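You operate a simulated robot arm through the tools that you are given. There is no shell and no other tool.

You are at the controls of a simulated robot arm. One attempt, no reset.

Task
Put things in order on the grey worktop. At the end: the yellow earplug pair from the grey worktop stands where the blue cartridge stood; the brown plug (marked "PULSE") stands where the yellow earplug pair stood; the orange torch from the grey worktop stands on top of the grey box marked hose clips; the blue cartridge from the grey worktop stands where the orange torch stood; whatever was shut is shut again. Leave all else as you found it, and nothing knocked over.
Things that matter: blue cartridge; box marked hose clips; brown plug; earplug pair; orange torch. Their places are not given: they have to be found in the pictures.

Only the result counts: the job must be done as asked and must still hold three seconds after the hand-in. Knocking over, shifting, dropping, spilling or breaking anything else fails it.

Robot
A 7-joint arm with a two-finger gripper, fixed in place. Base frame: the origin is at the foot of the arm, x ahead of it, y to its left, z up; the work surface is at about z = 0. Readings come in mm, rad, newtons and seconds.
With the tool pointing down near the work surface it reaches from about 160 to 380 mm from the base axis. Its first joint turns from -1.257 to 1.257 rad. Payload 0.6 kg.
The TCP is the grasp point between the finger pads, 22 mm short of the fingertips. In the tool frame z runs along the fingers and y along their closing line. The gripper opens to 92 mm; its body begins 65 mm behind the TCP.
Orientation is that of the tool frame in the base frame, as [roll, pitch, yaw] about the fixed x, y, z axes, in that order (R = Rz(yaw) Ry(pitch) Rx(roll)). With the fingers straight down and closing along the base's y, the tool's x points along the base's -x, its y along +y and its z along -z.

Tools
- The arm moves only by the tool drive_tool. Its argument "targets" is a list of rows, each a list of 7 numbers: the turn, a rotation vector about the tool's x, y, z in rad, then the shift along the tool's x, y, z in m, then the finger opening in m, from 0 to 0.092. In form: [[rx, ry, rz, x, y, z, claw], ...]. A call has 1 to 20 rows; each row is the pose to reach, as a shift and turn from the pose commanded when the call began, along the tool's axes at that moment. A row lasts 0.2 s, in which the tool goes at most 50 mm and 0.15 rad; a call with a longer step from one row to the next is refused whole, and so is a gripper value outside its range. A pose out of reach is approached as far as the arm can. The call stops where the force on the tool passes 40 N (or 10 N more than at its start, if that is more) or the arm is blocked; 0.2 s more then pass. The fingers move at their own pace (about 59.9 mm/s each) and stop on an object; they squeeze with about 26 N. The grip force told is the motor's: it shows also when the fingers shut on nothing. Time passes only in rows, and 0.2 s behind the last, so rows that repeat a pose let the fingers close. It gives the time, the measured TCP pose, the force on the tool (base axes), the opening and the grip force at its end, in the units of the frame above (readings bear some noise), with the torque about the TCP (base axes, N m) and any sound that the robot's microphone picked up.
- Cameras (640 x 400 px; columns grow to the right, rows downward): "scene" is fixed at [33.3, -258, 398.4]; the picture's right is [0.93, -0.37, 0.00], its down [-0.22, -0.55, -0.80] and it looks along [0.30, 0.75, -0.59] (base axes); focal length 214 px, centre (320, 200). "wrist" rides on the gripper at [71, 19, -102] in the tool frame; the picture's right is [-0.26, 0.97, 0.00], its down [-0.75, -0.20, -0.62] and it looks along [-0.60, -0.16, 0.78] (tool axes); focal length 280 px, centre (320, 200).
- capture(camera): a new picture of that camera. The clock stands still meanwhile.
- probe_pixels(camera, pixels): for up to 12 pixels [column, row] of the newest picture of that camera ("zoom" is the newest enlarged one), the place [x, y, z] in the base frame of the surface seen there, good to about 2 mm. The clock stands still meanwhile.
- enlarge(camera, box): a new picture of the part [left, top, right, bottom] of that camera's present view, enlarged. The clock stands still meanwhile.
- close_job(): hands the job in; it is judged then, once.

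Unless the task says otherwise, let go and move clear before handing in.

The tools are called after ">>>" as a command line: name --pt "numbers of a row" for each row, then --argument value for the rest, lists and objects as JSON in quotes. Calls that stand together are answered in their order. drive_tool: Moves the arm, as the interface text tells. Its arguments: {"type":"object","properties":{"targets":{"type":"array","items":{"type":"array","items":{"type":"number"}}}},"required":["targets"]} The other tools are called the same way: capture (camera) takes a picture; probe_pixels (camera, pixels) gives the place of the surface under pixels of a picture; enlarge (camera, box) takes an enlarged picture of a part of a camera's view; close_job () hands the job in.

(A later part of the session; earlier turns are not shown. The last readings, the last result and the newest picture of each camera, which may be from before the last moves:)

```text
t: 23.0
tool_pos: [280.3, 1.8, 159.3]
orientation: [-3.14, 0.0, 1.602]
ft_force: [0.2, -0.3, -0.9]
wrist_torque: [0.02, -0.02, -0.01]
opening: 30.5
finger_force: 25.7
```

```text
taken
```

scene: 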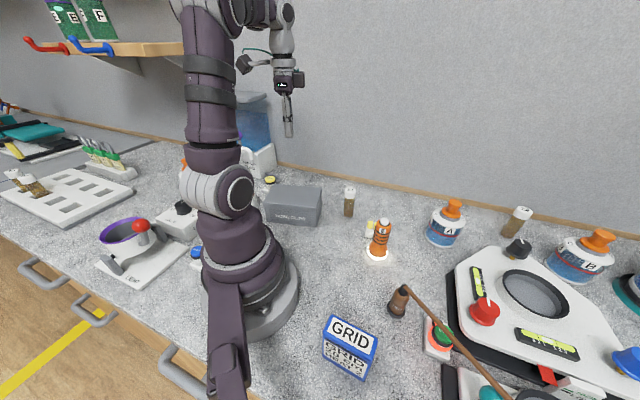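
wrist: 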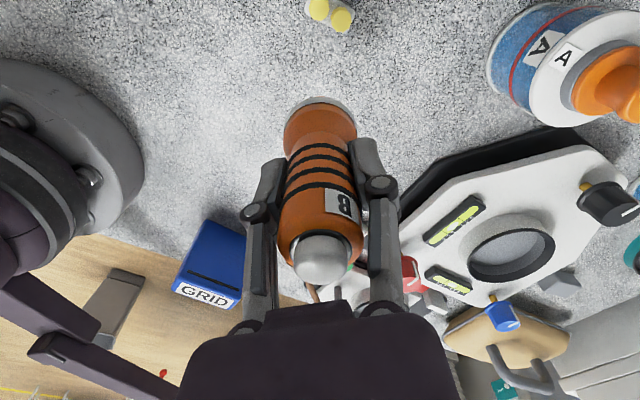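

The grip is holding. I'll carry it slowly toward the box, with a ramped speed and a small yaw rate, stopping halfway to check.

>>> drive_tool --pt "0 0 -0.0094 0.00202 -0.00129 0 0.0" --pt "0 0 -0.0282 0.00606 -0.00386 0 0.0" --pt "0 0 -0.0564 0.01213 -0.00772 0 0.0" --pt "0 0 -0.094 0.02021 -0.01287 0 0.0" --pt "0 0 -0.1316 0.02829 -0.01802 0 0.0" --pt "0 0 -0.1692 0.03638 -0.02317 0 0.0" --pt "0 0 -0.2068 0.04446 -0.02831 0 0.0" --pt "0 0 -0.2444 0.05255 -0.03346 0 0.0" --pt "0 0 -0.282 0.06063 -0.03861 0 0.0" --pt "0 0 -0.3196 0.06871 -0.04376 0 0.0" --pt "0 0 -0.3572 0.0768 -0.04891 0 0.0" --pt "0 0 -0.3948 0.08488 -0.05405 0 0.0" --pt "0 0 -0.423 0.09095 -0.05792 0 0.0" --pt "0 0 -0.4418 0.09499 -0.06049 0 0.0" --pt "0 0 -0.4512 0.09701 -0.06178 0 0.0"

>>> capture --camera "wrist"

>>> capture --camera "scene"

```text
t: 26.2
tool_pos: [214.9, 94.1, 157.8]
orientation: [-3.141, 0.0, 2.055]
ft_force: [0.0, 0.0, -1.3]
wrist_torque: [0.0, 0.01, -0.03]
opening: 30.1
finger_force: 26.6
```

```text
taken
```

wrist: 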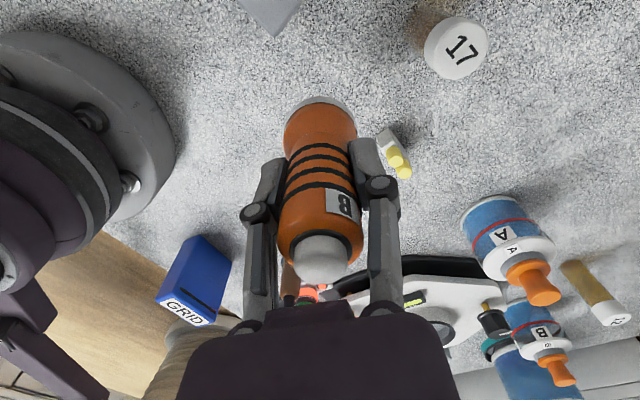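

```text
taken
```

scene: 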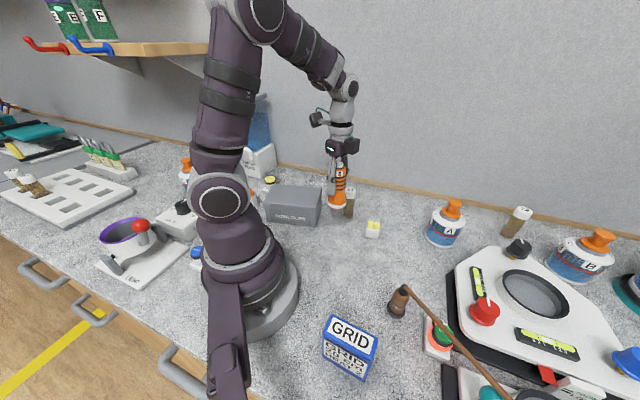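

The torch is still held firmly with no slip. I'll continue slowly to above the box centre at about (146,199).

>>> drive_tool --pt "0 0 -0.0098 0.0025 -0.0003 0 0.0" --pt "0 0 -0.0245 0.0062 -0.0007 0 0.0" --pt "0 0 -0.049 0.0124 -0.0013 0 0.0" --pt "0 0 -0.0882 0.0224 -0.0024 0 0.0" --pt "0 0 -0.1274 0.0323 -0.0034 0 0.0" --pt "0 0 -0.1666 0.0423 -0.0045 0 0.0" --pt "0 0 -0.2058 0.0522 -0.0055 0 0.0" --pt "0 0 -0.245 0.0622 -0.0066 0 0.0" --pt "0 0 -0.2842 0.0722 -0.0077 0 0.0" --pt "0 0 -0.3234 0.0821 -0.0087 0 0.0" --pt "0 0 -0.3626 0.0921 -0.0098 0 0.0" --pt "0 0 -0.4018 0.102 -0.0108 0 0.0" --pt "0 0 -0.4361 0.1107 -0.0117 0 0.0" --pt "0 0 -0.4655 0.1182 -0.0125 0 0.0" --pt "0 0 -0.4802 0.1219 -0.0129 0 0.0" --pt "0 0 -0.49 0.1244 -0.0132 0 0.0" --pt "0 0 -0.49 0.1244 -0.0132 0 0.0"

>>> capture --camera "wrist"

>>> enlarge --camera "scene" --box '[220, 110, 380, 240]'

```text
t: 29.8
tool_pos: [145.7, 201.2, 157.1]
orientation: [-3.141, 0.0, 2.544]
ft_force: [-0.4, 0.1, -0.8]
wrist_torque: [0.01, 0.02, 0.03]
opening: 30.2
finger_force: 25.9
```

```text
taken
```

wrist: 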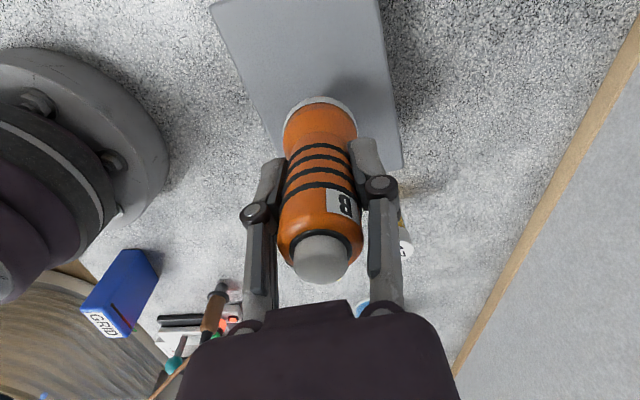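

```text
3.08 times, centred on (300, 175) of scene
```

zoom: 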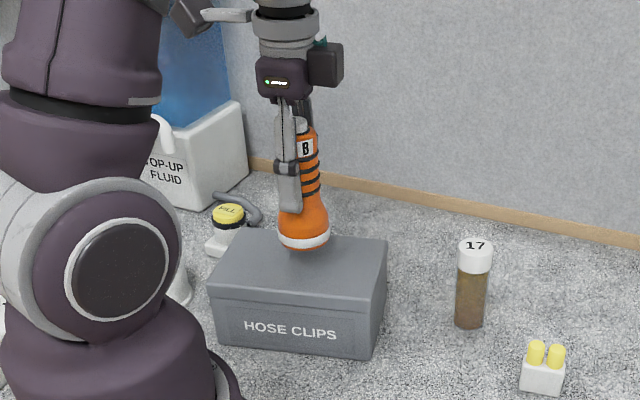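

The torch hovers over the middle of the box with its base at z≈96. I'll lower it to just above the lid.

>>> drive_tool --pt "0 0 0 0 0 0.006 0.0" --pt "0 0 0 0 0 0.012 0.0" --pt "0 0 0 0 0 0.018 0.0" --pt "0 0 0 0 0 0.022 0.0" --pt "0 0 0 0 0 0.024 0.0" --pt "0 0 0 0 0 0.0255 0.0"

>>> enlarge --camera "scene" --box '[240, 150, 340, 240]'

```text
t: 31.2
tool_pos: [147.1, 199.4, 131.8]
orientation: [-3.14, 0.0, 2.543]
ft_force: [-0.3, -1.0, -1.7]
wrist_torque: [-0.01, 0.03, 0.02]
opening: 30.2
finger_force: 25.9
```

```text
4.44 times, centred on (290, 195) of scene
```

zoom: 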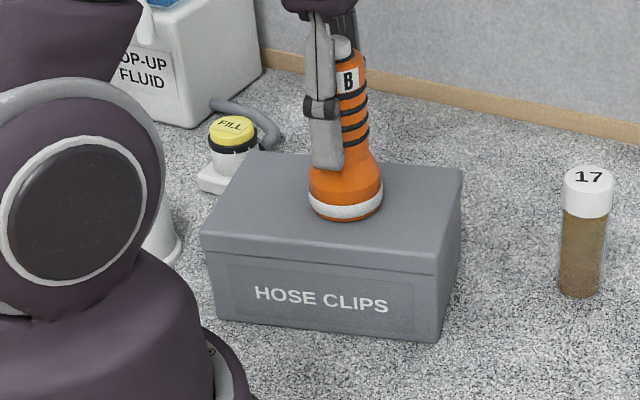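

The base is just above the lid with no contact force yet. I'll go down in small steps.

>>> drive_tool --pt "0 0 0 0 0 0.0008 0.0" --pt "0 0 0 0 0 0.0016 0.0" --pt "0 0 0 0 0 0.0022 0.0" --pt "0 0 0 0 0 0.0022 0.0"

>>> enlarge --camera "scene" --box '[265, 175, 325, 215]'

```text
t: 32.2
tool_pos: [146.8, 200.5, 130.5]
orientation: [3.139, 0.001, 2.543]
ft_force: [4.0, -1.9, 21.8]
wrist_torque: [-0.09, -0.14, 0.1]
opening: 30.3
finger_force: 25.8
```

```text
10.00 times, centred on (295, 195) of scene
```

zoom: 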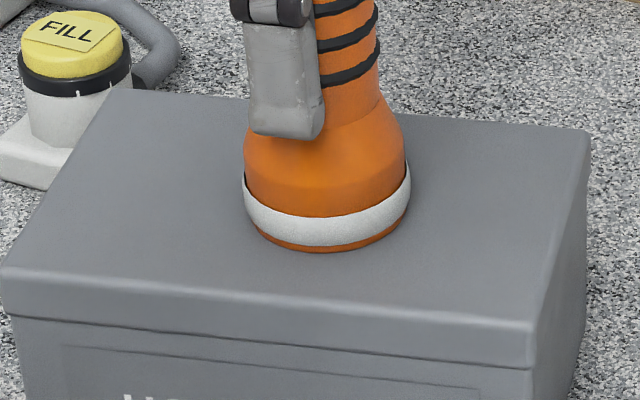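

It's touching, at 22 N, which is more than I need. I'll back off about 1 mm before opening.

>>> drive_tool --pt "0 0 0 0 0 -0.0008 0.0" --pt "0 0 0 0 0 -0.0014 0.0"

```text
t: 32.8
tool_pos: [144.6, 199.9, 132.2]
orientation: [-3.14, 0.0, 2.545]
ft_force: [-0.4, -0.7, -1.0]
wrist_torque: [0.0, -0.04, 0.01]
opening: 30.0
finger_force: 25.8
```

The base is now right at the lid with no load. I'll release gently, opening in stages, then withdraw straight up.

>>> drive_tool --pt "0 0 0 0 0 0.0004 0.0" --pt "0 0 0 0 0 0.0004 0.032" --pt "0 0 0 0 0 0.0004 0.036" --pt "0 0 0 0 0 0.0004 0.042" --pt "0 0 0 0 0 0.0004 0.055" --pt "0 0 0 0 0 0.0004 0.075" --pt "0 0 0 0 0 0.0004 0.08" --pt "0 0 0 0 0 0.0004 0.08"

>>> capture --camera "wrist"

>>> enlarge --camera "scene" --box '[240, 140, 340, 240]'

```text
t: 34.6
tool_pos: [147.0, 199.5, 130.4]
orientation: [-3.141, 0.0, 2.543]
ft_force: [-0.5, 0.3, -0.7]
wrist_torque: [-0.02, 0.01, -0.04]
opening: 80.0
finger_force: 0.1
```

```text
taken
```

wrist: 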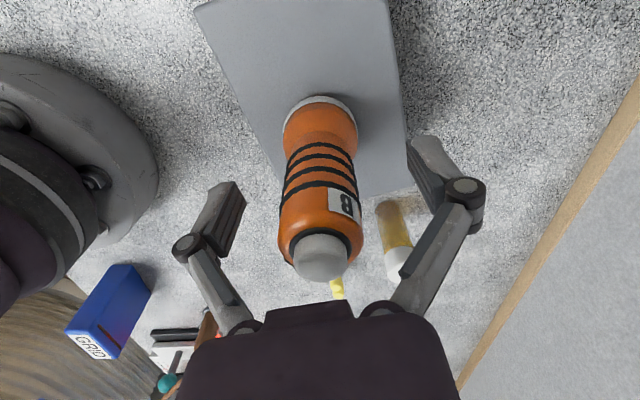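

```text
4.00 times, centred on (290, 190) of scene
```

zoom: 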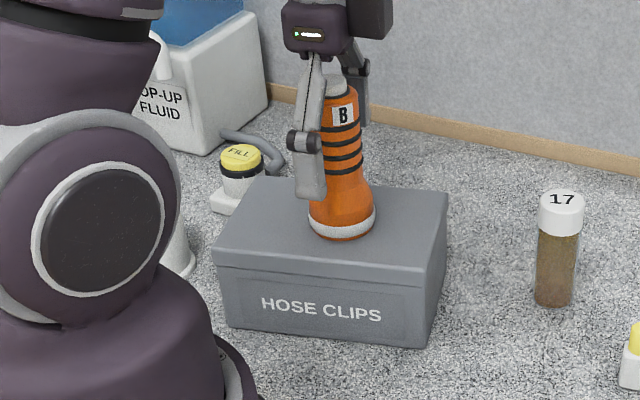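

The torch stands on the closed box with its lamp off. I'll withdraw upward, then swing around at z≈260 to above the blue cartridge near (118,-161), with the fingers aligned across its narrow side.

>>> drive_tool --pt "0 0 0 0 0 -0.025 0.08" --pt "0 0 0 0 0 -0.06 0.08" --pt "0 0 0 0 0 -0.1 0.08" --pt "0 0 0 0 0 -0.13 0.08" --pt "0 0 0.02 -0.046 -0.008 -0.13 0.08" --pt "0 0 0.04 -0.0916 -0.0217 -0.13 0.08" --pt "0 0 0.06 -0.1334 -0.044 -0.13 0.08" --pt "0 0 0.08 -0.1692 -0.0752 -0.13 0.08" --pt "0 0 0.1 -0.1973 -0.1129 -0.13 0.08" --pt "0 0 0.12 -0.2166 -0.1554 -0.13 0.08" --pt "0 0 0.14 -0.2237 -0.2014 -0.13 0.08" --pt "0 0 0.16 -0.2187 -0.2472 -0.13 0.08" --pt "0 0 0.18 -0.2024 -0.2872 -0.13 0.08" --pt "0 0 0.208 -0.1798 -0.3135 -0.13 0.08" --pt "0 0 0.208 -0.1798 -0.3135 -0.13 0.08"

>>> capture --camera "wrist"

>>> capture --camera "scene"

```text
t: 37.8
tool_pos: [118.8, -160.3, 261.0]
orientation: [-3.141, 0.001, 2.335]
ft_force: [-0.1, -0.2, 0.3]
wrist_torque: [0.01, 0.02, 0.01]
opening: 79.7
finger_force: 0.1
```

```text
taken
```

wrist: 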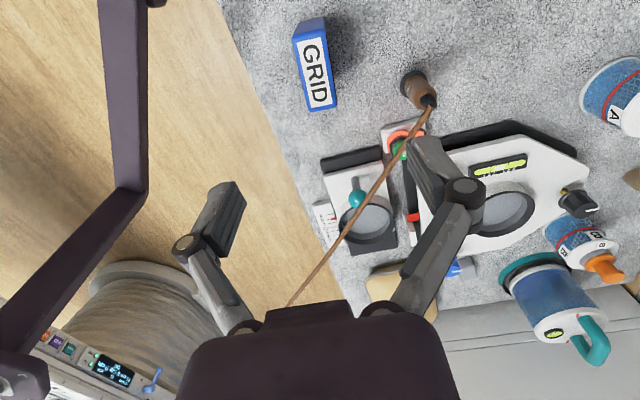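

```text
taken
```

scene: 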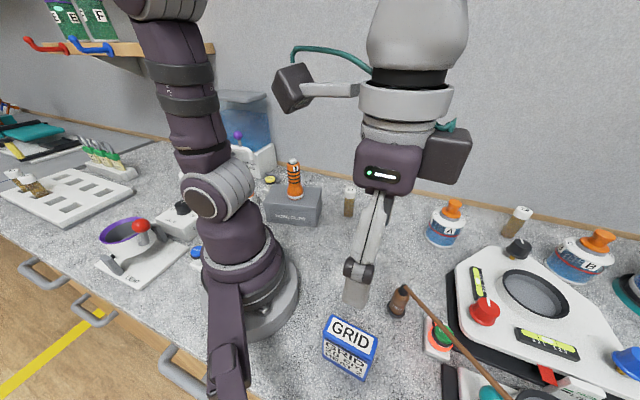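

The torch stands on the box, and the cartridge is in the wrist view around (315,65). A dark bracket shows at left, around (125,100). I'll probe the cartridge's corners and that bracket for clearance.

>>> probe_pixels --camera "wrist" --pixels '[[296, 36], [322, 30], [336, 104], [310, 109], [316, 68], [300, 22], [325, 20], [338, 100], [330, 60], [303, 70]]'

>>> probe_pixels --camera "wrist" --pixels '[[120, 20], [125, 100], [130, 190], [60, 260], [20, 300], [10, 350], [230, 60], [250, 110], [285, 190]]'

>>> enlarge --camera "wrist" --box '[260, 0, 380, 130]'

>>> enlarge --camera "scene" --box '[300, 270, 420, 400]'

```text
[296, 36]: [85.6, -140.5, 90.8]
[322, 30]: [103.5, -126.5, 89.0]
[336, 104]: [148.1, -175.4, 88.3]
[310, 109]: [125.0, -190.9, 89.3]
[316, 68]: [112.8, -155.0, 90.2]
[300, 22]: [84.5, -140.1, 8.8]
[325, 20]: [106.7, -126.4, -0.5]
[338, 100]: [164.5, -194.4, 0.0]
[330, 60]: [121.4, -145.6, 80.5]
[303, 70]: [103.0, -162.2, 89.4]
```

```text
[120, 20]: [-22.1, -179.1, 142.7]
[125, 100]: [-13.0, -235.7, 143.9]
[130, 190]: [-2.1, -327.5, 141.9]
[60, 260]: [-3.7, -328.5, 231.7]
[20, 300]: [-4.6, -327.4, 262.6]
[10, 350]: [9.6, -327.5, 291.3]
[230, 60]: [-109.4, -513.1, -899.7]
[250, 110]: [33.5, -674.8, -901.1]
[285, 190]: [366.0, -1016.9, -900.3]
```

```text
3.08 times, centred on (320, 65) of wrist
```

zoom: 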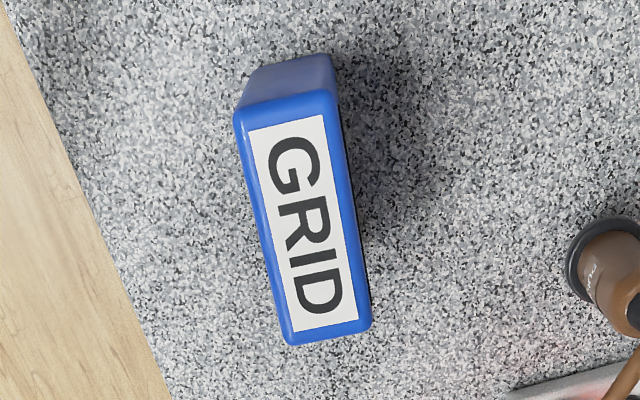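

```text
3.08 times, centred on (360, 335) of scene
```

zoom: 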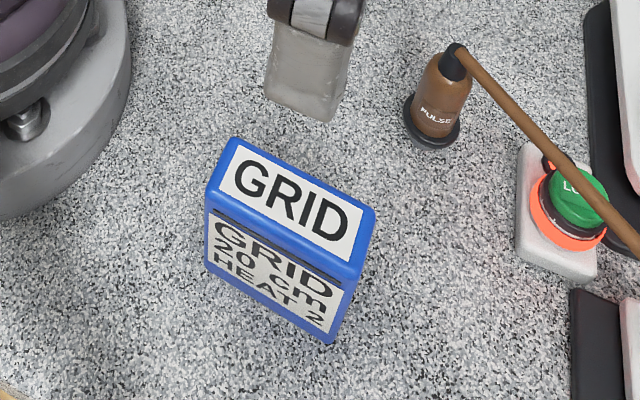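

The bracket is clear, at x≈-20 to 10. The cartridge is about 64×26×90 mm, centred near (115,-160), with its long axis about 2.5° off the tool's x. I'll correct the pose and descend to just above it, then look again.

>>> drive_tool --pt "0 0 0.02 0.001 -0.0015 0.03 0.08" --pt "0 0 0.045 0.0025 -0.003 0.06 0.08" --pt "0 0 0.045 0.0025 -0.003 0.09 0.08" --pt "0 0 0.045 0.0025 -0.003 0.12 0.08" --pt "0 0 0.045 0.0025 -0.003 0.131 0.08" --pt "0 0 0.045 0.0025 -0.003 0.131 0.08"

>>> capture --camera "wrist"

>>> capture --camera "scene"

```text
t: 39.2
tool_pos: [113.0, -161.3, 130.6]
orientation: [-3.141, -0.001, 2.29]
ft_force: [-0.4, -0.7, 0.5]
wrist_torque: [0.05, -0.03, 0.01]
opening: 80.0
finger_force: 0.1
```

```text
taken
```

wrist: 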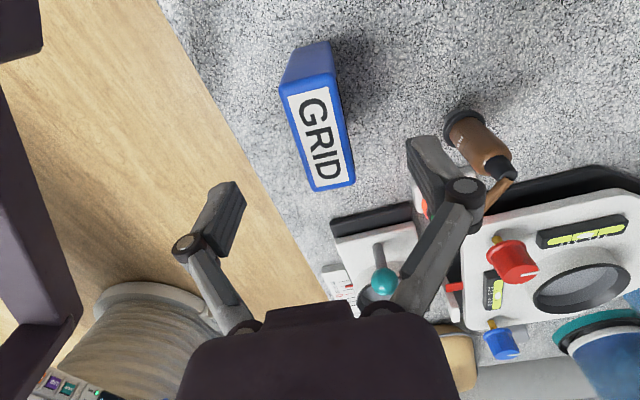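

```text
taken
```

scene: 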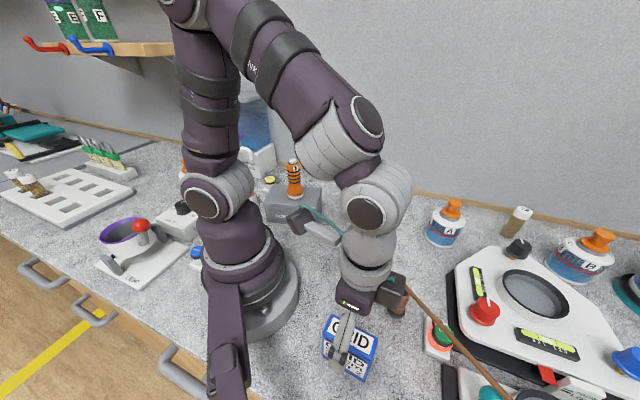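

The cartridge is well centred between the fingers, with offsets of about 2 mm and 1 mm. I'll descend to z≈55 and close on it.

>>> drive_tool --pt "0 0 0.02 0.002 0.001 0.025 0.08" --pt "0 0 0.02 0.002 0.001 0.05 0.08" --pt "0 0 0.02 0.002 0.001 0.07 0.08" --pt "0 0 0.02 0.002 0.001 0.0755 0.08" --pt "0 0 0.02 0.002 0.001 0.0755 0.06" --pt "0 0 0.02 0.002 0.001 0.0755 0.045" --pt "0 0 0.02 0.002 0.001 0.0755 0.035" --pt "0 0 0.02 0.002 0.001 0.0755 0.028" --pt "0 0 0.02 0.002 0.001 0.0755 0.02" --pt "0 0 0.02 0.002 0.001 0.0755 0.01" --pt "0 0 0.02 0.002 0.001 0.0755 0.0" --pt "0 0 0.02 0.002 0.001 0.0755 0.0"

>>> capture --camera "wrist"

>>> enlarge --camera "scene" --box '[290, 270, 420, 400]'

```text
t: 41.8
tool_pos: [114.7, -160.4, 54.7]
orientation: [-3.141, 0.0, 2.269]
ft_force: [0.9, -0.6, 1.3]
wrist_torque: [-0.03, -0.07, 0.0]
opening: 28.9
finger_force: 26.0
```

```text
taken
```

wrist: 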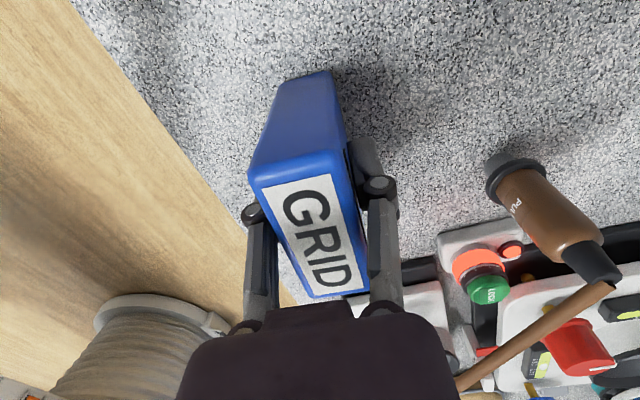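

```text
3.08 times, centred on (355, 335) of scene
```

zoom: 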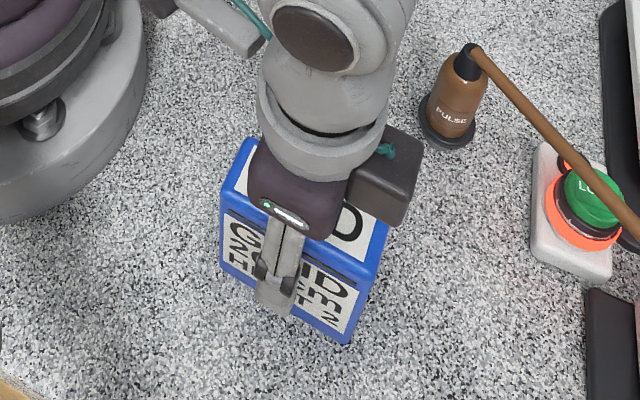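

The cartridge is gripped at 28.9 mm, and its place is about (115,-160). I'll lift it slowly to TCP z≈205.

>>> drive_tool --pt "0 0 0 0 0 -0.003 0.0" --pt "0 0 0 0 0 -0.008 0.0" --pt "0 0 0 0 0 -0.016 0.0" --pt "0 0 0 0 0 -0.026 0.0" --pt "0 0 0 0 0 -0.038 0.0" --pt "0 0 0 0 0 -0.05 0.0" --pt "0 0 0 0 0 -0.062 0.0" --pt "0 0 0 0 0 -0.074 0.0" --pt "0 0 0 0 0 -0.086 0.0" --pt "0 0 0 0 0 -0.098 0.0" --pt "0 0 0 0 0 -0.11 0.0" --pt "0 0 0 0 0 -0.122 0.0" --pt "0 0 0 0 0 -0.134 0.0" --pt "0 0 0 0 0 -0.144 0.0" --pt "0 0 0 0 0 -0.149 0.0" --pt "0 0 0 0 0 -0.15 0.0" --pt "0 0 0 0 0 -0.15 0.0"

>>> capture --camera "wrist"

>>> capture --camera "scene"

```text
t: 45.4
tool_pos: [114.3, -158.5, 204.0]
orientation: [3.141, 0.0, 2.271]
ft_force: [0.5, 0.3, -1.3]
wrist_torque: [0.04, 0.04, -0.02]
opening: 29.5
finger_force: 25.9
```

```text
taken
```

wrist: 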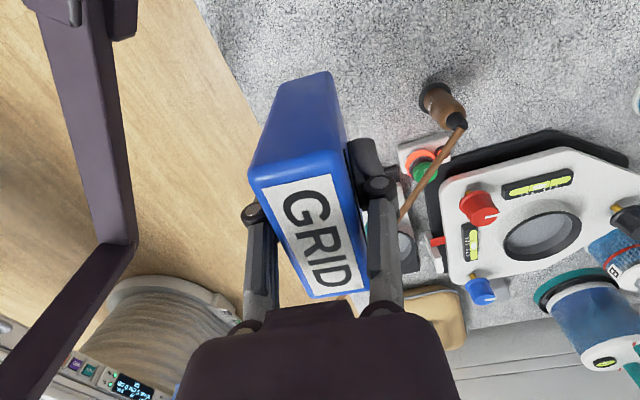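

```text
taken
```

scene: 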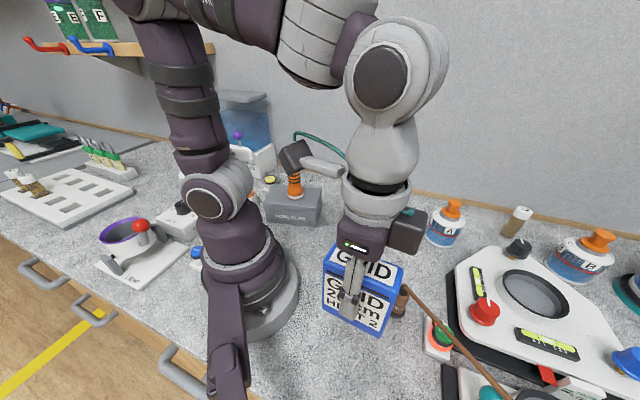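

The cartridge is lifted cleanly, with its bottom at z≈150, above the cord. I'll carry it slowly toward the torch's old place near (326,-60), rotating so its long side ends up along y.

>>> drive_tool --pt "0 0 0.0056 -0.0005 0.0018 0 0.0" --pt "0 0 0.0175 -0.0015 0.0056 0 0.0" --pt "0 0 0.035 -0.003 0.0113 0 0.0" --pt "0 0 0.063 -0.0054 0.0203 0 0.0" --pt "0 0 0.0945 -0.0081 0.0305 0 0.0" --pt "0 0 0.126 -0.0108 0.0407 0 0.0" --pt "0 0 0.1575 -0.0135 0.0508 0 0.0" --pt "0 0 0.189 -0.0162 0.061 0 0.0" --pt "0 0 0.2205 -0.0189 0.0712 0 0.0" --pt "0 0 0.252 -0.0216 0.0813 0 0.0" --pt "0 0 0.2835 -0.0243 0.0915 0 0.0" --pt "0 0 0.315 -0.027 0.1017 0 0.0" --pt "0 0 0.3465 -0.0297 0.1118 0 0.0" --pt "0 0 0.378 -0.0324 0.122 0 0.0" --pt "0 0 0.4095 -0.0351 0.1322 0 0.0" --pt "0 0 0.441 -0.0378 0.1423 0 0.0" --pt "0 0 0.469 -0.0402 0.1514 0 0.0" --pt "0 0 0.49 -0.042 0.1581 0 0.0" --pt "0 0 0.5005 -0.0429 0.1615 0 0.0" --pt "0 0 0.504 -0.0432 0.1626 0 0.0"

>>> capture --camera "wrist"

```text
t: 49.6
tool_pos: [265.7, -86.2, 206.2]
orientation: [3.142, 0.0, 1.765]
ft_force: [-0.7, -0.6, -0.3]
wrist_torque: [0.0, -0.01, -0.03]
opening: 29.4
finger_force: 25.8
```

```text
taken
```

wrist: 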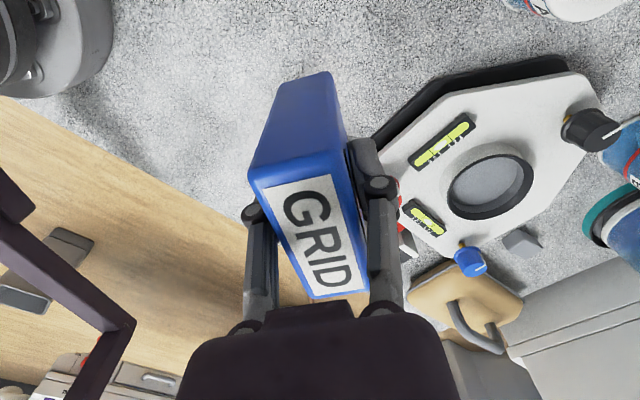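

The grip holds at 29.4 mm. I'll finish the last stretch to above (326,-60).

>>> drive_tool --pt "0 0 0.0059 0.0005 0.0019 0 0.0" --pt "0 0 0.0176 0.0014 0.0057 0 0.0" --pt "0 0 0.0351 0.0028 0.0115 0 0.0" --pt "0 0 0.0644 0.0051 0.021 0 0.0" --pt "0 0 0.0936 0.0074 0.0306 0 0.0" --pt "0 0 0.1229 0.0097 0.0401 0 0.0" --pt "0 0 0.1521 0.012 0.0497 0 0.0" --pt "0 0 0.1755 0.0139 0.0573 0 0.0" --pt "0 0 0.1892 0.0149 0.0618 0 0.0" --pt "0 0 0.195 0.0154 0.0637 0 0.0" --pt "0 0 0.195 0.0154 0.0637 0 0.0" --pt "0 0 0.195 0.0154 0.0637 0 0.0"

>>> capture --camera "wrist"

>>> capture --camera "scene"

```text
t: 52.2
tool_pos: [324.7, -59.0, 203.4]
orientation: [-3.141, 0.0, 1.571]
ft_force: [0.4, 0.1, -1.7]
wrist_torque: [0.0, 0.0, -0.02]
opening: 29.1
finger_force: 25.8
```

```text
taken
```

wrist: 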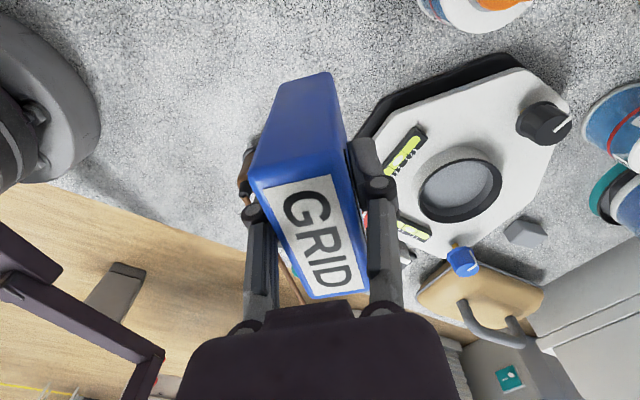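

```text
taken
```

scene: 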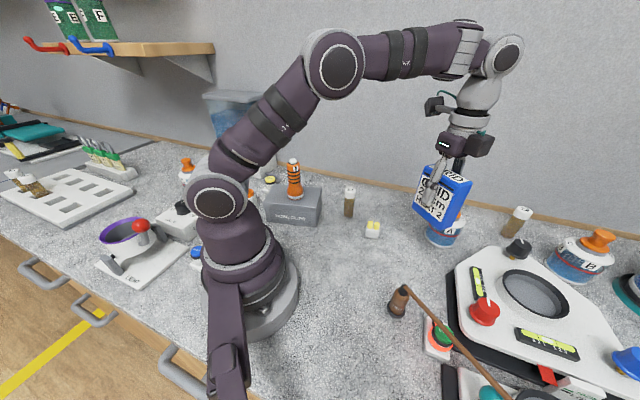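

The cartridge is directly above the torch's old place. I'll lower it to a few mm above the surface.

>>> drive_tool --pt "0 0 0 0 0 0.005 0.0" --pt "0 0 0 0 0 0.015 0.0" --pt "0 0 0 0 0 0.03 0.0" --pt "0 0 0 0 0 0.045 0.0" --pt "0 0 0 0 0 0.06 0.0" --pt "0 0 0 0 0 0.075 0.0" --pt "0 0 0 0 0 0.09 0.0" --pt "0 0 0 0 0 0.105 0.0" --pt "0 0 0 0 0 0.12 0.0" --pt "0 0 0 0 0 0.132 0.0" --pt "0 0 0 0 0 0.14 0.0" --pt "0 0 0 0 0 0.144 0.0" --pt "0 0 0 0 0 0.146 0.0" --pt "0 0 0 0 0 0.146 0.0"

>>> enlarge --camera "scene" --box '[370, 190, 470, 300]'

>>> capture --camera "wrist"

```text
t: 55.2
tool_pos: [324.2, -59.9, 56.7]
orientation: [-3.141, 0.0, 1.572]
ft_force: [1.0, -0.7, -0.4]
wrist_torque: [-0.02, 0.04, 0.01]
opening: 29.6
finger_force: 26.2
```

```text
3.64 times, centred on (420, 245) of scene
```

zoom: 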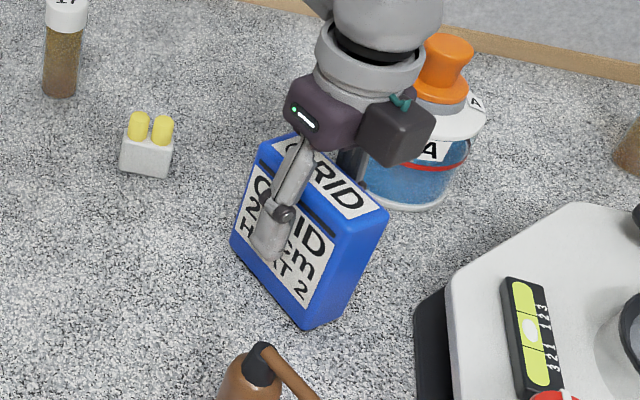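

```text
taken
```

wrist: 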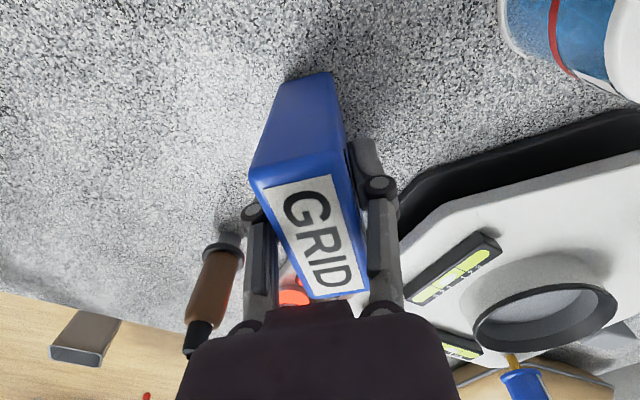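

Almost down, with no contact force yet. I'll go down in sub-millimetre steps until it touches.

>>> drive_tool --pt "0 0 0 0 0 0.0007 0.0" --pt "0 0 0 0 0 0.0014 0.0" --pt "0 0 0 0 0 0.0014 0.0"

```text
t: 56.0
tool_pos: [326.3, -58.9, 56.5]
orientation: [-3.141, 0.0, 1.571]
ft_force: [-0.1, -0.8, -0.8]
wrist_torque: [-0.01, 0.03, 0.0]
opening: 29.6
finger_force: 26.4
```

>>> drive_tool --pt "0 0 0 0 0 0.0006 0.0" --pt "0 0 0 0 0 0.0012 0.0" --pt "0 0 0 0 0 0.0012 0.0"

```text
t: 56.8
tool_pos: [325.8, -59.3, 56.7]
orientation: [3.141, 0.0, 1.57]
ft_force: [-2.4, 0.7, 7.3]
wrist_torque: [-0.02, 0.11, 0.0]
opening: 29.1
finger_force: 25.8
```

Contact at 7 N, so the cartridge is seated. I'll release it gently.

>>> drive_tool --pt "0 0 0 0 0 -0.0004 0.0" --pt "0 0 0 0 0 -0.0004 0.031" --pt "0 0 0 0 0 -0.0004 0.036" --pt "0 0 0 0 0 -0.0004 0.045" --pt "0 0 0 0 0 -0.0004 0.06" --pt "0 0 0 0 0 -0.0004 0.075" --pt "0 0 0 0 0 -0.0004 0.075" --pt "0 0 0 0 0 -0.0004 0.075"

>>> enlarge --camera "scene" --box '[370, 190, 470, 300]'

>>> capture --camera "wrist"

```text
t: 58.6
tool_pos: [325.3, -58.4, 56.2]
orientation: [3.141, 0.0, 1.57]
ft_force: [-0.4, -0.2, 0.8]
wrist_torque: [0.01, -0.01, 0.0]
opening: 74.7
finger_force: 0.0
```

```text
3.64 times, centred on (420, 245) of scene
```

zoom: 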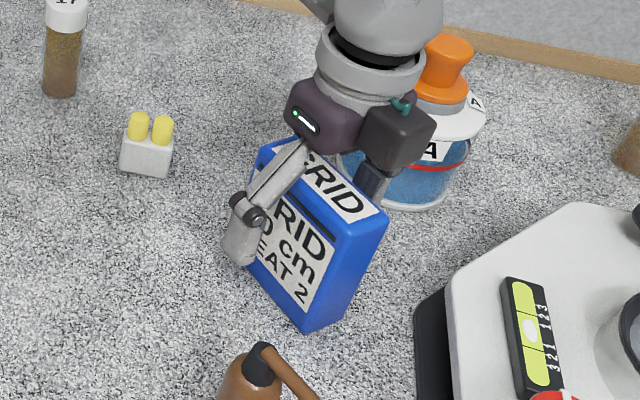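

```text
taken
```

wrist: 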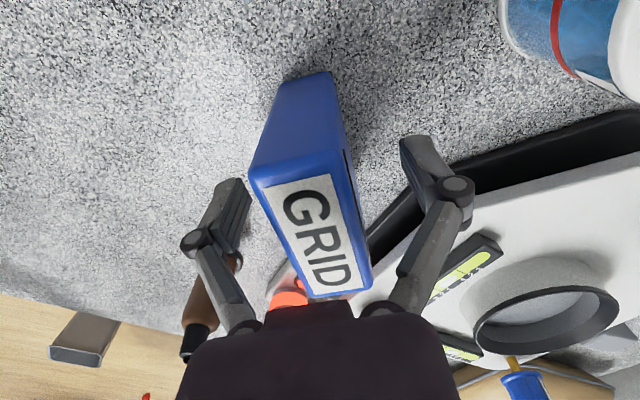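

The cartridge stands on its own at the torch's old place. I'll withdraw straight up, then move over the earplug pair near (298,52) with the fingers aligned across its narrow side.

>>> drive_tool --pt "0 0 0 0 0 -0.01 0.075" --pt "0 0 0 0 0 -0.035 0.075" --pt "0 0 0 0 0 -0.07 0.075" --pt "0 0 0 0 0 -0.11 0.075" --pt "0 0 0 0 0 -0.145 0.075" --pt "0 0 -0.14 0.0159 -0.0039 -0.145 0.075" --pt "0 0 -0.28 0.0319 -0.0079 -0.145 0.075" --pt "0 0 -0.42 0.0478 -0.0118 -0.145 0.075" --pt "0 0 -0.56 0.0637 -0.0157 -0.14 0.075" --pt "0 0 -0.7 0.0796 -0.0196 -0.135 0.075" --pt "0 0 -0.84 0.0956 -0.0236 -0.13 0.075" --pt "0 0 -0.983 0.1115 -0.0275 -0.12 0.075" --pt "0 0 -0.983 0.1115 -0.0275 -0.12 0.075" --pt "0 0 -0.983 0.1115 -0.0275 -0.12 0.075"

>>> capture --camera "wrist"

>>> capture --camera "scene"

```text
t: 61.6
tool_pos: [299.2, 52.6, 176.6]
orientation: [-3.141, 0.0, 2.554]
ft_force: [-0.1, -1.1, -0.4]
wrist_torque: [-0.02, -0.01, -0.01]
opening: 75.4
finger_force: 0.0
```

```text
taken
```

wrist: 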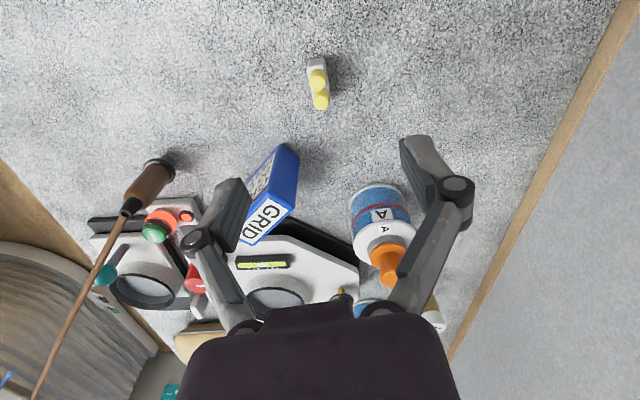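

```text
taken
```

scene: 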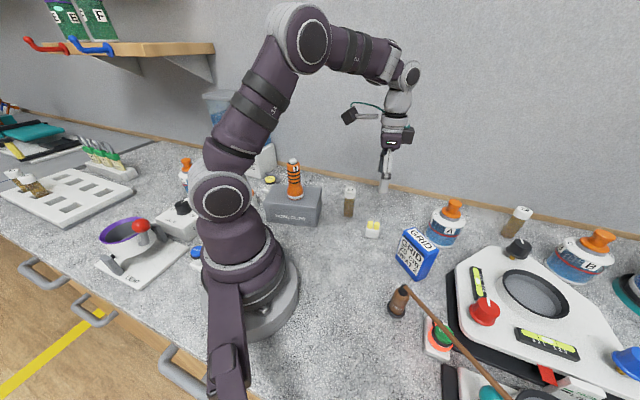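

The cartridge is standing, and the earplugs appear at (317,85) in the wrist view. I'll enlarge and probe them for exact centre and orientation, and probe more of the cord at lower left.

>>> enlarge --camera "wrist" --box '[280, 40, 360, 120]'

>>> probe_pixels --camera "wrist" --pixels '[[124, 213], [110, 240], [95, 270], [80, 300], [65, 330], [50, 362], [38, 392], [20, 330], [60, 390], [180, 390]]'

>>> enlarge --camera "wrist" --box '[0, 140, 240, 400]'

```text
5.00 times, centred on (320, 80) of wrist
```

zoom: 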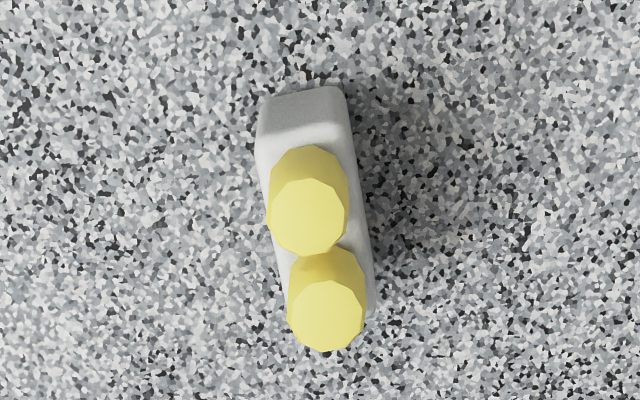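

```text
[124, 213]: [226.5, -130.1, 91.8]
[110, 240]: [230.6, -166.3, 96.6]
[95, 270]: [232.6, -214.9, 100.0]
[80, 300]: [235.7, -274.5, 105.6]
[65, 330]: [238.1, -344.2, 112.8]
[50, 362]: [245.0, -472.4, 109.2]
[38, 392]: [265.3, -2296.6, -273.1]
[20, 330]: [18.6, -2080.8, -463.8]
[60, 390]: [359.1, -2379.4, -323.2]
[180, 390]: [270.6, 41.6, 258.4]
```

```text
1.54 times, centred on (120, 270) of wrist
```

zoom: 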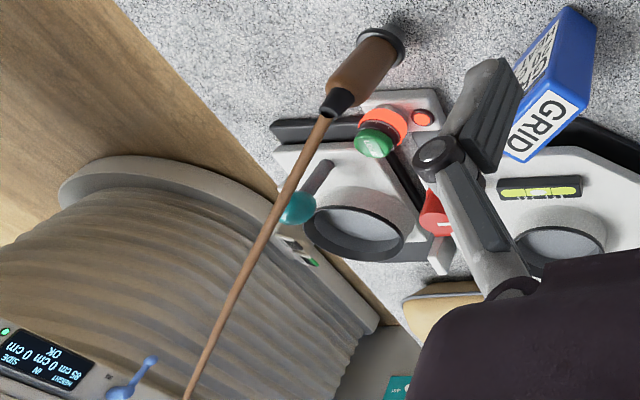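

The earplug holder is about 32×16 mm with its centre under the TCP at about (298.3,52.5), turned about 3.5° from my axis. The cord stays straight beyond y=-470. I'll descend to z≈29 and grip the holder across its narrow side.

>>> drive_tool --pt "0 0 0.03 0.0005 -0.0003 0.03 0.065" --pt "0 0 0.06 0.0005 -0.0003 0.06 0.065" --pt "0 0 0.06 0.0005 -0.0003 0.09 0.065" --pt "0 0 0.06 0.0005 -0.0003 0.105 0.065" --pt "0 0 0.06 0.0005 -0.0003 0.105 0.065"

>>> capture --camera "wrist"

>>> enlarge --camera "scene" --box '[330, 170, 430, 270]'

```text
t: 62.8
tool_pos: [298.1, 50.6, 71.0]
orientation: [-3.14, -0.001, 2.493]
ft_force: [0.0, 0.3, 0.3]
wrist_torque: [0.02, -0.02, -0.02]
opening: 65.0
finger_force: 0.0
```

```text
taken
```

wrist: 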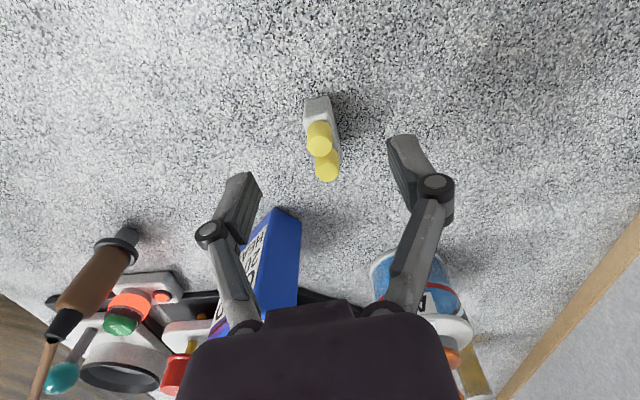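

```text
4.00 times, centred on (380, 220) of scene
```

zoom: 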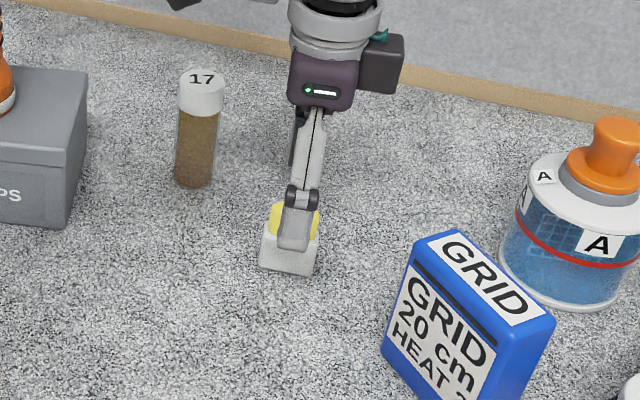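

The alignment looks good. I'll finish the descent to z≈28 and close.

>>> drive_tool --pt "0 0 0 0 0.0008 0.015 0.065" --pt "0 0 0 0 0.0008 0.03 0.065" --pt "0 0 0 0 0.0008 0.039 0.065" --pt "0 0 0 0 0.0008 0.043 0.065" --pt "0 0 0 0 0.0008 0.043 0.05" --pt "0 0 0 0 0.0008 0.043 0.035" --pt "0 0 0 0 0.0008 0.043 0.025" --pt "0 0 0 0 0.0008 0.043 0.018" --pt "0 0 0 0 0.0008 0.043 0.012" --pt "0 0 0 0 0.0008 0.043 0.005" --pt "0 0 0 0 0.0008 0.043 0.0" --pt "0 0 0 0 0.0008 0.043 0.0"

>>> capture --camera "wrist"

>>> enlarge --camera "scene" --box '[330, 170, 430, 270]'

```text
t: 65.4
tool_pos: [298.3, 52.5, 27.6]
orientation: [-3.141, 0.001, 2.495]
ft_force: [-0.6, -0.7, 0.0]
wrist_torque: [0.0, 0.01, 0.02]
opening: 14.3
finger_force: 26.3
```

```text
taken
```

wrist: 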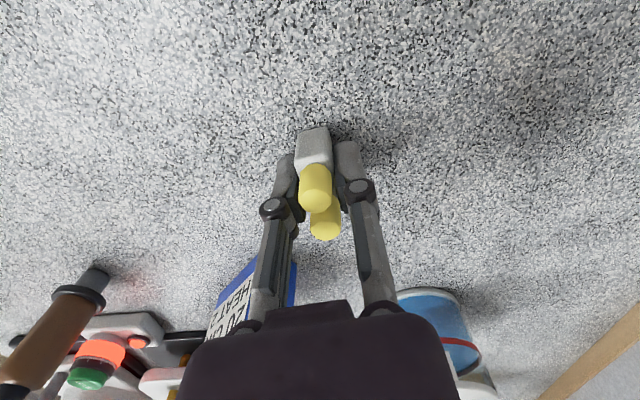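

```text
4.00 times, centred on (380, 220) of scene
```

zoom: 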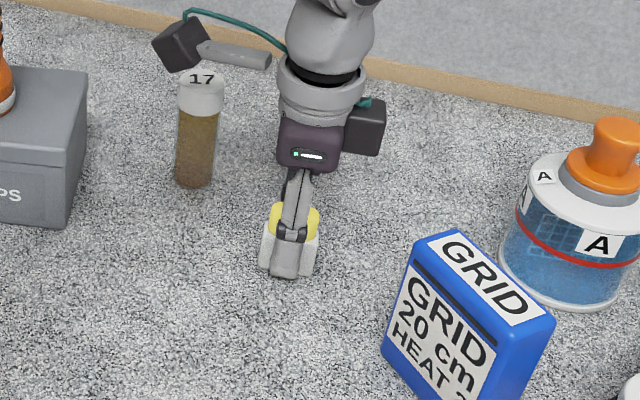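

The earplug holder is gripped at 14.3 mm, and its place was (298.3,52.5). I'll lift slowly.

>>> drive_tool --pt "0 0 0 0 0 -0.002 0.0" --pt "0 0 0 0 0 -0.006 0.0" --pt "0 0 0 0 0 -0.013 0.0" --pt "0 0 0 0 0 -0.022 0.0" --pt "0 0 0 0 0 -0.033 0.0" --pt "0 0 0 0 0 -0.045 0.0" --pt "0 0 0 0 0 -0.057 0.0" --pt "0 0 0 0 0 -0.069 0.0" --pt "0 0 0 0 0 -0.081 0.0" --pt "0 0 0 0 0 -0.093 0.0" --pt "0 0 0 0 0 -0.104 0.0" --pt "0 0 0 0 0 -0.113 0.0" --pt "0 0 0 0 0 -0.119 0.0" --pt "0 0 0 0 0 -0.121 0.0" --pt "0 0 0 0 0 -0.122 0.0"

>>> capture --camera "wrist"

>>> enlarge --camera "scene" --box '[330, 130, 450, 270]'

```text
t: 68.6
tool_pos: [297.5, 52.4, 151.0]
orientation: [-3.142, -0.001, 2.494]
ft_force: [0.1, 0.3, -0.1]
wrist_torque: [-0.02, -0.02, -0.01]
opening: 14.1
finger_force: 26.3
```

```text
taken
```

wrist: 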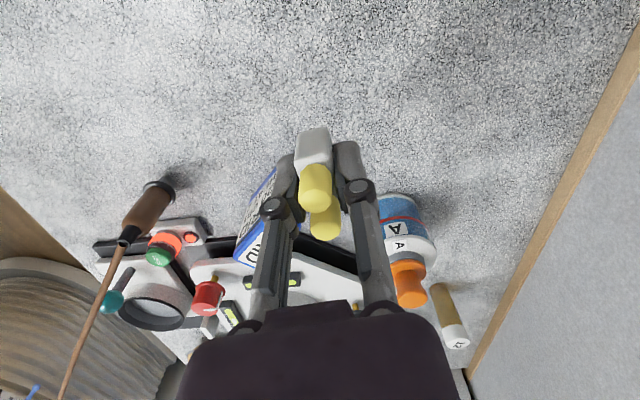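

```text
2.86 times, centred on (390, 200) of scene
```

zoom: 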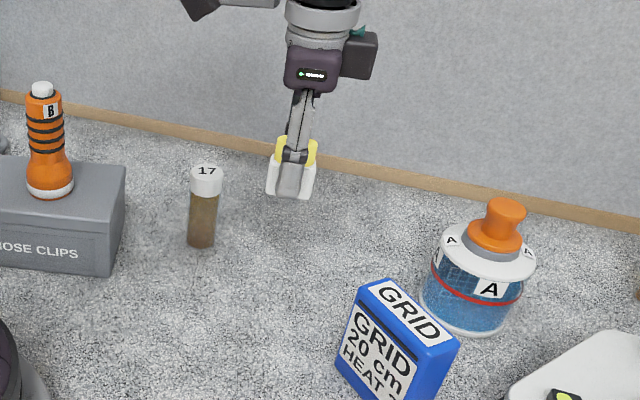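

The earplugs are lifted and upright in their holder. I'll carry them slowly toward the cartridge's old place near (115,-160).

>>> drive_tool --pt "0 0 0.0014 0.0001 -0.0017 0 0.0" --pt "0 0 0.0045 0.0004 -0.0056 0 0.0" --pt "0 0 0.009 0.0007 -0.0112 0 0.0" --pt "0 0 0.0158 0.0012 -0.0196 0 0.0" --pt "0 0 0.0236 0.0019 -0.0294 0 0.0" --pt "0 0 0.0326 0.0026 -0.0406 0 0.0" --pt "0 0 0.0416 0.0033 -0.0518 0 0.0" --pt "0 0 0.0506 0.004 -0.063 0 0.0" --pt "0 0 0.0596 0.0047 -0.0742 0 0.0" --pt "0 0 0.0686 0.0054 -0.0854 0 0.0" --pt "0 0 0.0776 0.0061 -0.0966 0 0.0" --pt "0 0 0.0866 0.0069 -0.1078 0 0.0" --pt "0 0 0.0956 0.0076 -0.119 0 0.0" --pt "0 0 0.1046 0.0083 -0.1302 0 0.0" --pt "0 0 0.1136 0.009 -0.1413 0 0.0" --pt "0 0 0.1215 0.0096 -0.1511 0 0.0" --pt "0 0 0.1283 0.0101 -0.1595 0 0.0" --pt "0 0 0.1328 0.0105 -0.1651 0 0.0" --pt "0 0 0.1346 0.0106 -0.1674 0 0.0" --pt "0 0 0.135 0.0107 -0.1679 0 0.0"

>>> capture --camera "wrist"

>>> capture --camera "scene"

```text
t: 72.8
tool_pos: [188.9, -75.5, 150.6]
orientation: [3.141, -0.001, 2.359]
ft_force: [0.3, 0.3, 0.6]
wrist_torque: [0.02, 0.0, 0.0]
opening: 14.2
finger_force: 25.9
```

```text
taken
```

wrist: 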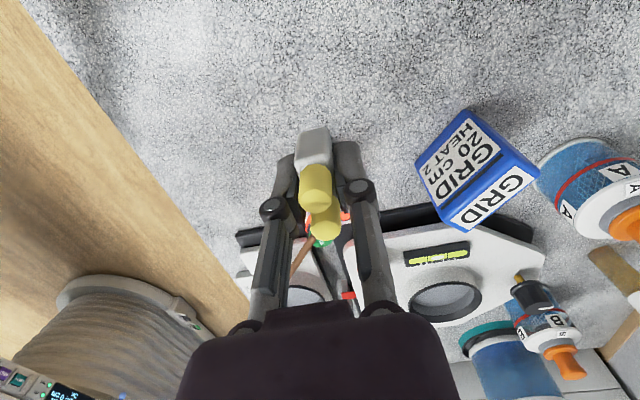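

```text
taken
```

scene: 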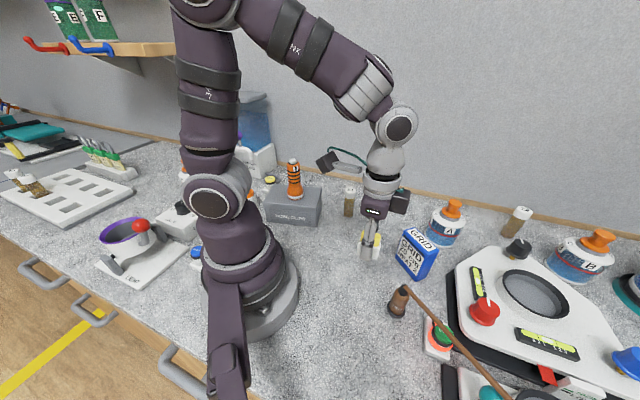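

The earplugs are still held at 14.2 mm. I'll finish the last stretch to (115,-160).

>>> drive_tool --pt "0 0 0.0018 -0.0002 -0.0022 0 0.0" --pt "0 0 0.0054 -0.0005 -0.0067 0 0.0" --pt "0 0 0.0117 -0.001 -0.0146 0 0.0" --pt "0 0 0.0198 -0.0017 -0.0247 0 0.0" --pt "0 0 0.0288 -0.0025 -0.0359 0 0.0" --pt "0 0 0.0378 -0.0033 -0.0471 0 0.0" --pt "0 0 0.0468 -0.0041 -0.0583 0 0.0" --pt "0 0 0.0558 -0.0048 -0.0695 0 0.0" --pt "0 0 0.0648 -0.0056 -0.0807 0 0.0" --pt "0 0 0.0738 -0.0064 -0.0919 0 0.0" --pt "0 0 0.081 -0.007 -0.1009 0 0.0" --pt "0 0 0.0864 -0.0075 -0.1076 0 0.0" --pt "0 0 0.0891 -0.0077 -0.111 0 0.0" --pt "0 0 0.09 -0.0078 -0.1121 0 0.0" --pt "0 0 0.09 -0.0078 -0.1121 0 0.0"

>>> capture --camera "wrist"

>>> capture --camera "scene"

```text
t: 76.0
tool_pos: [116.1, -158.8, 151.7]
orientation: [3.141, 0.0, 2.267]
ft_force: [0.1, 1.3, -0.7]
wrist_torque: [0.0, -0.04, 0.01]
opening: 14.2
finger_force: 25.7
```

```text
taken
```

wrist: 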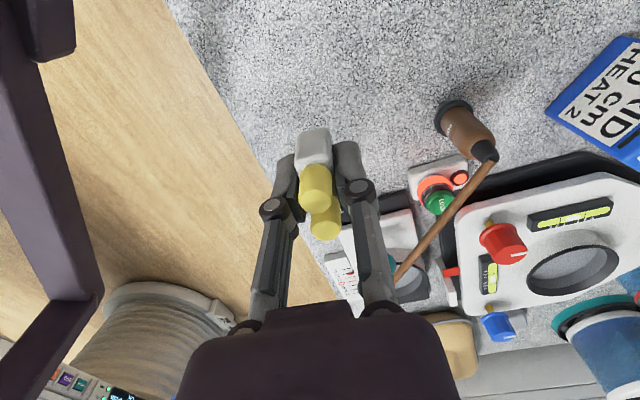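

```text
taken
```

scene: 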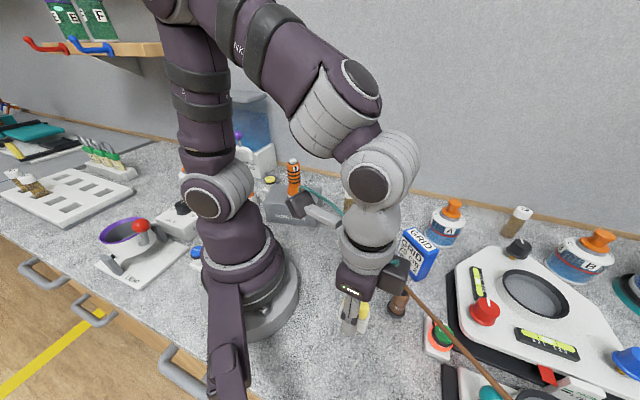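

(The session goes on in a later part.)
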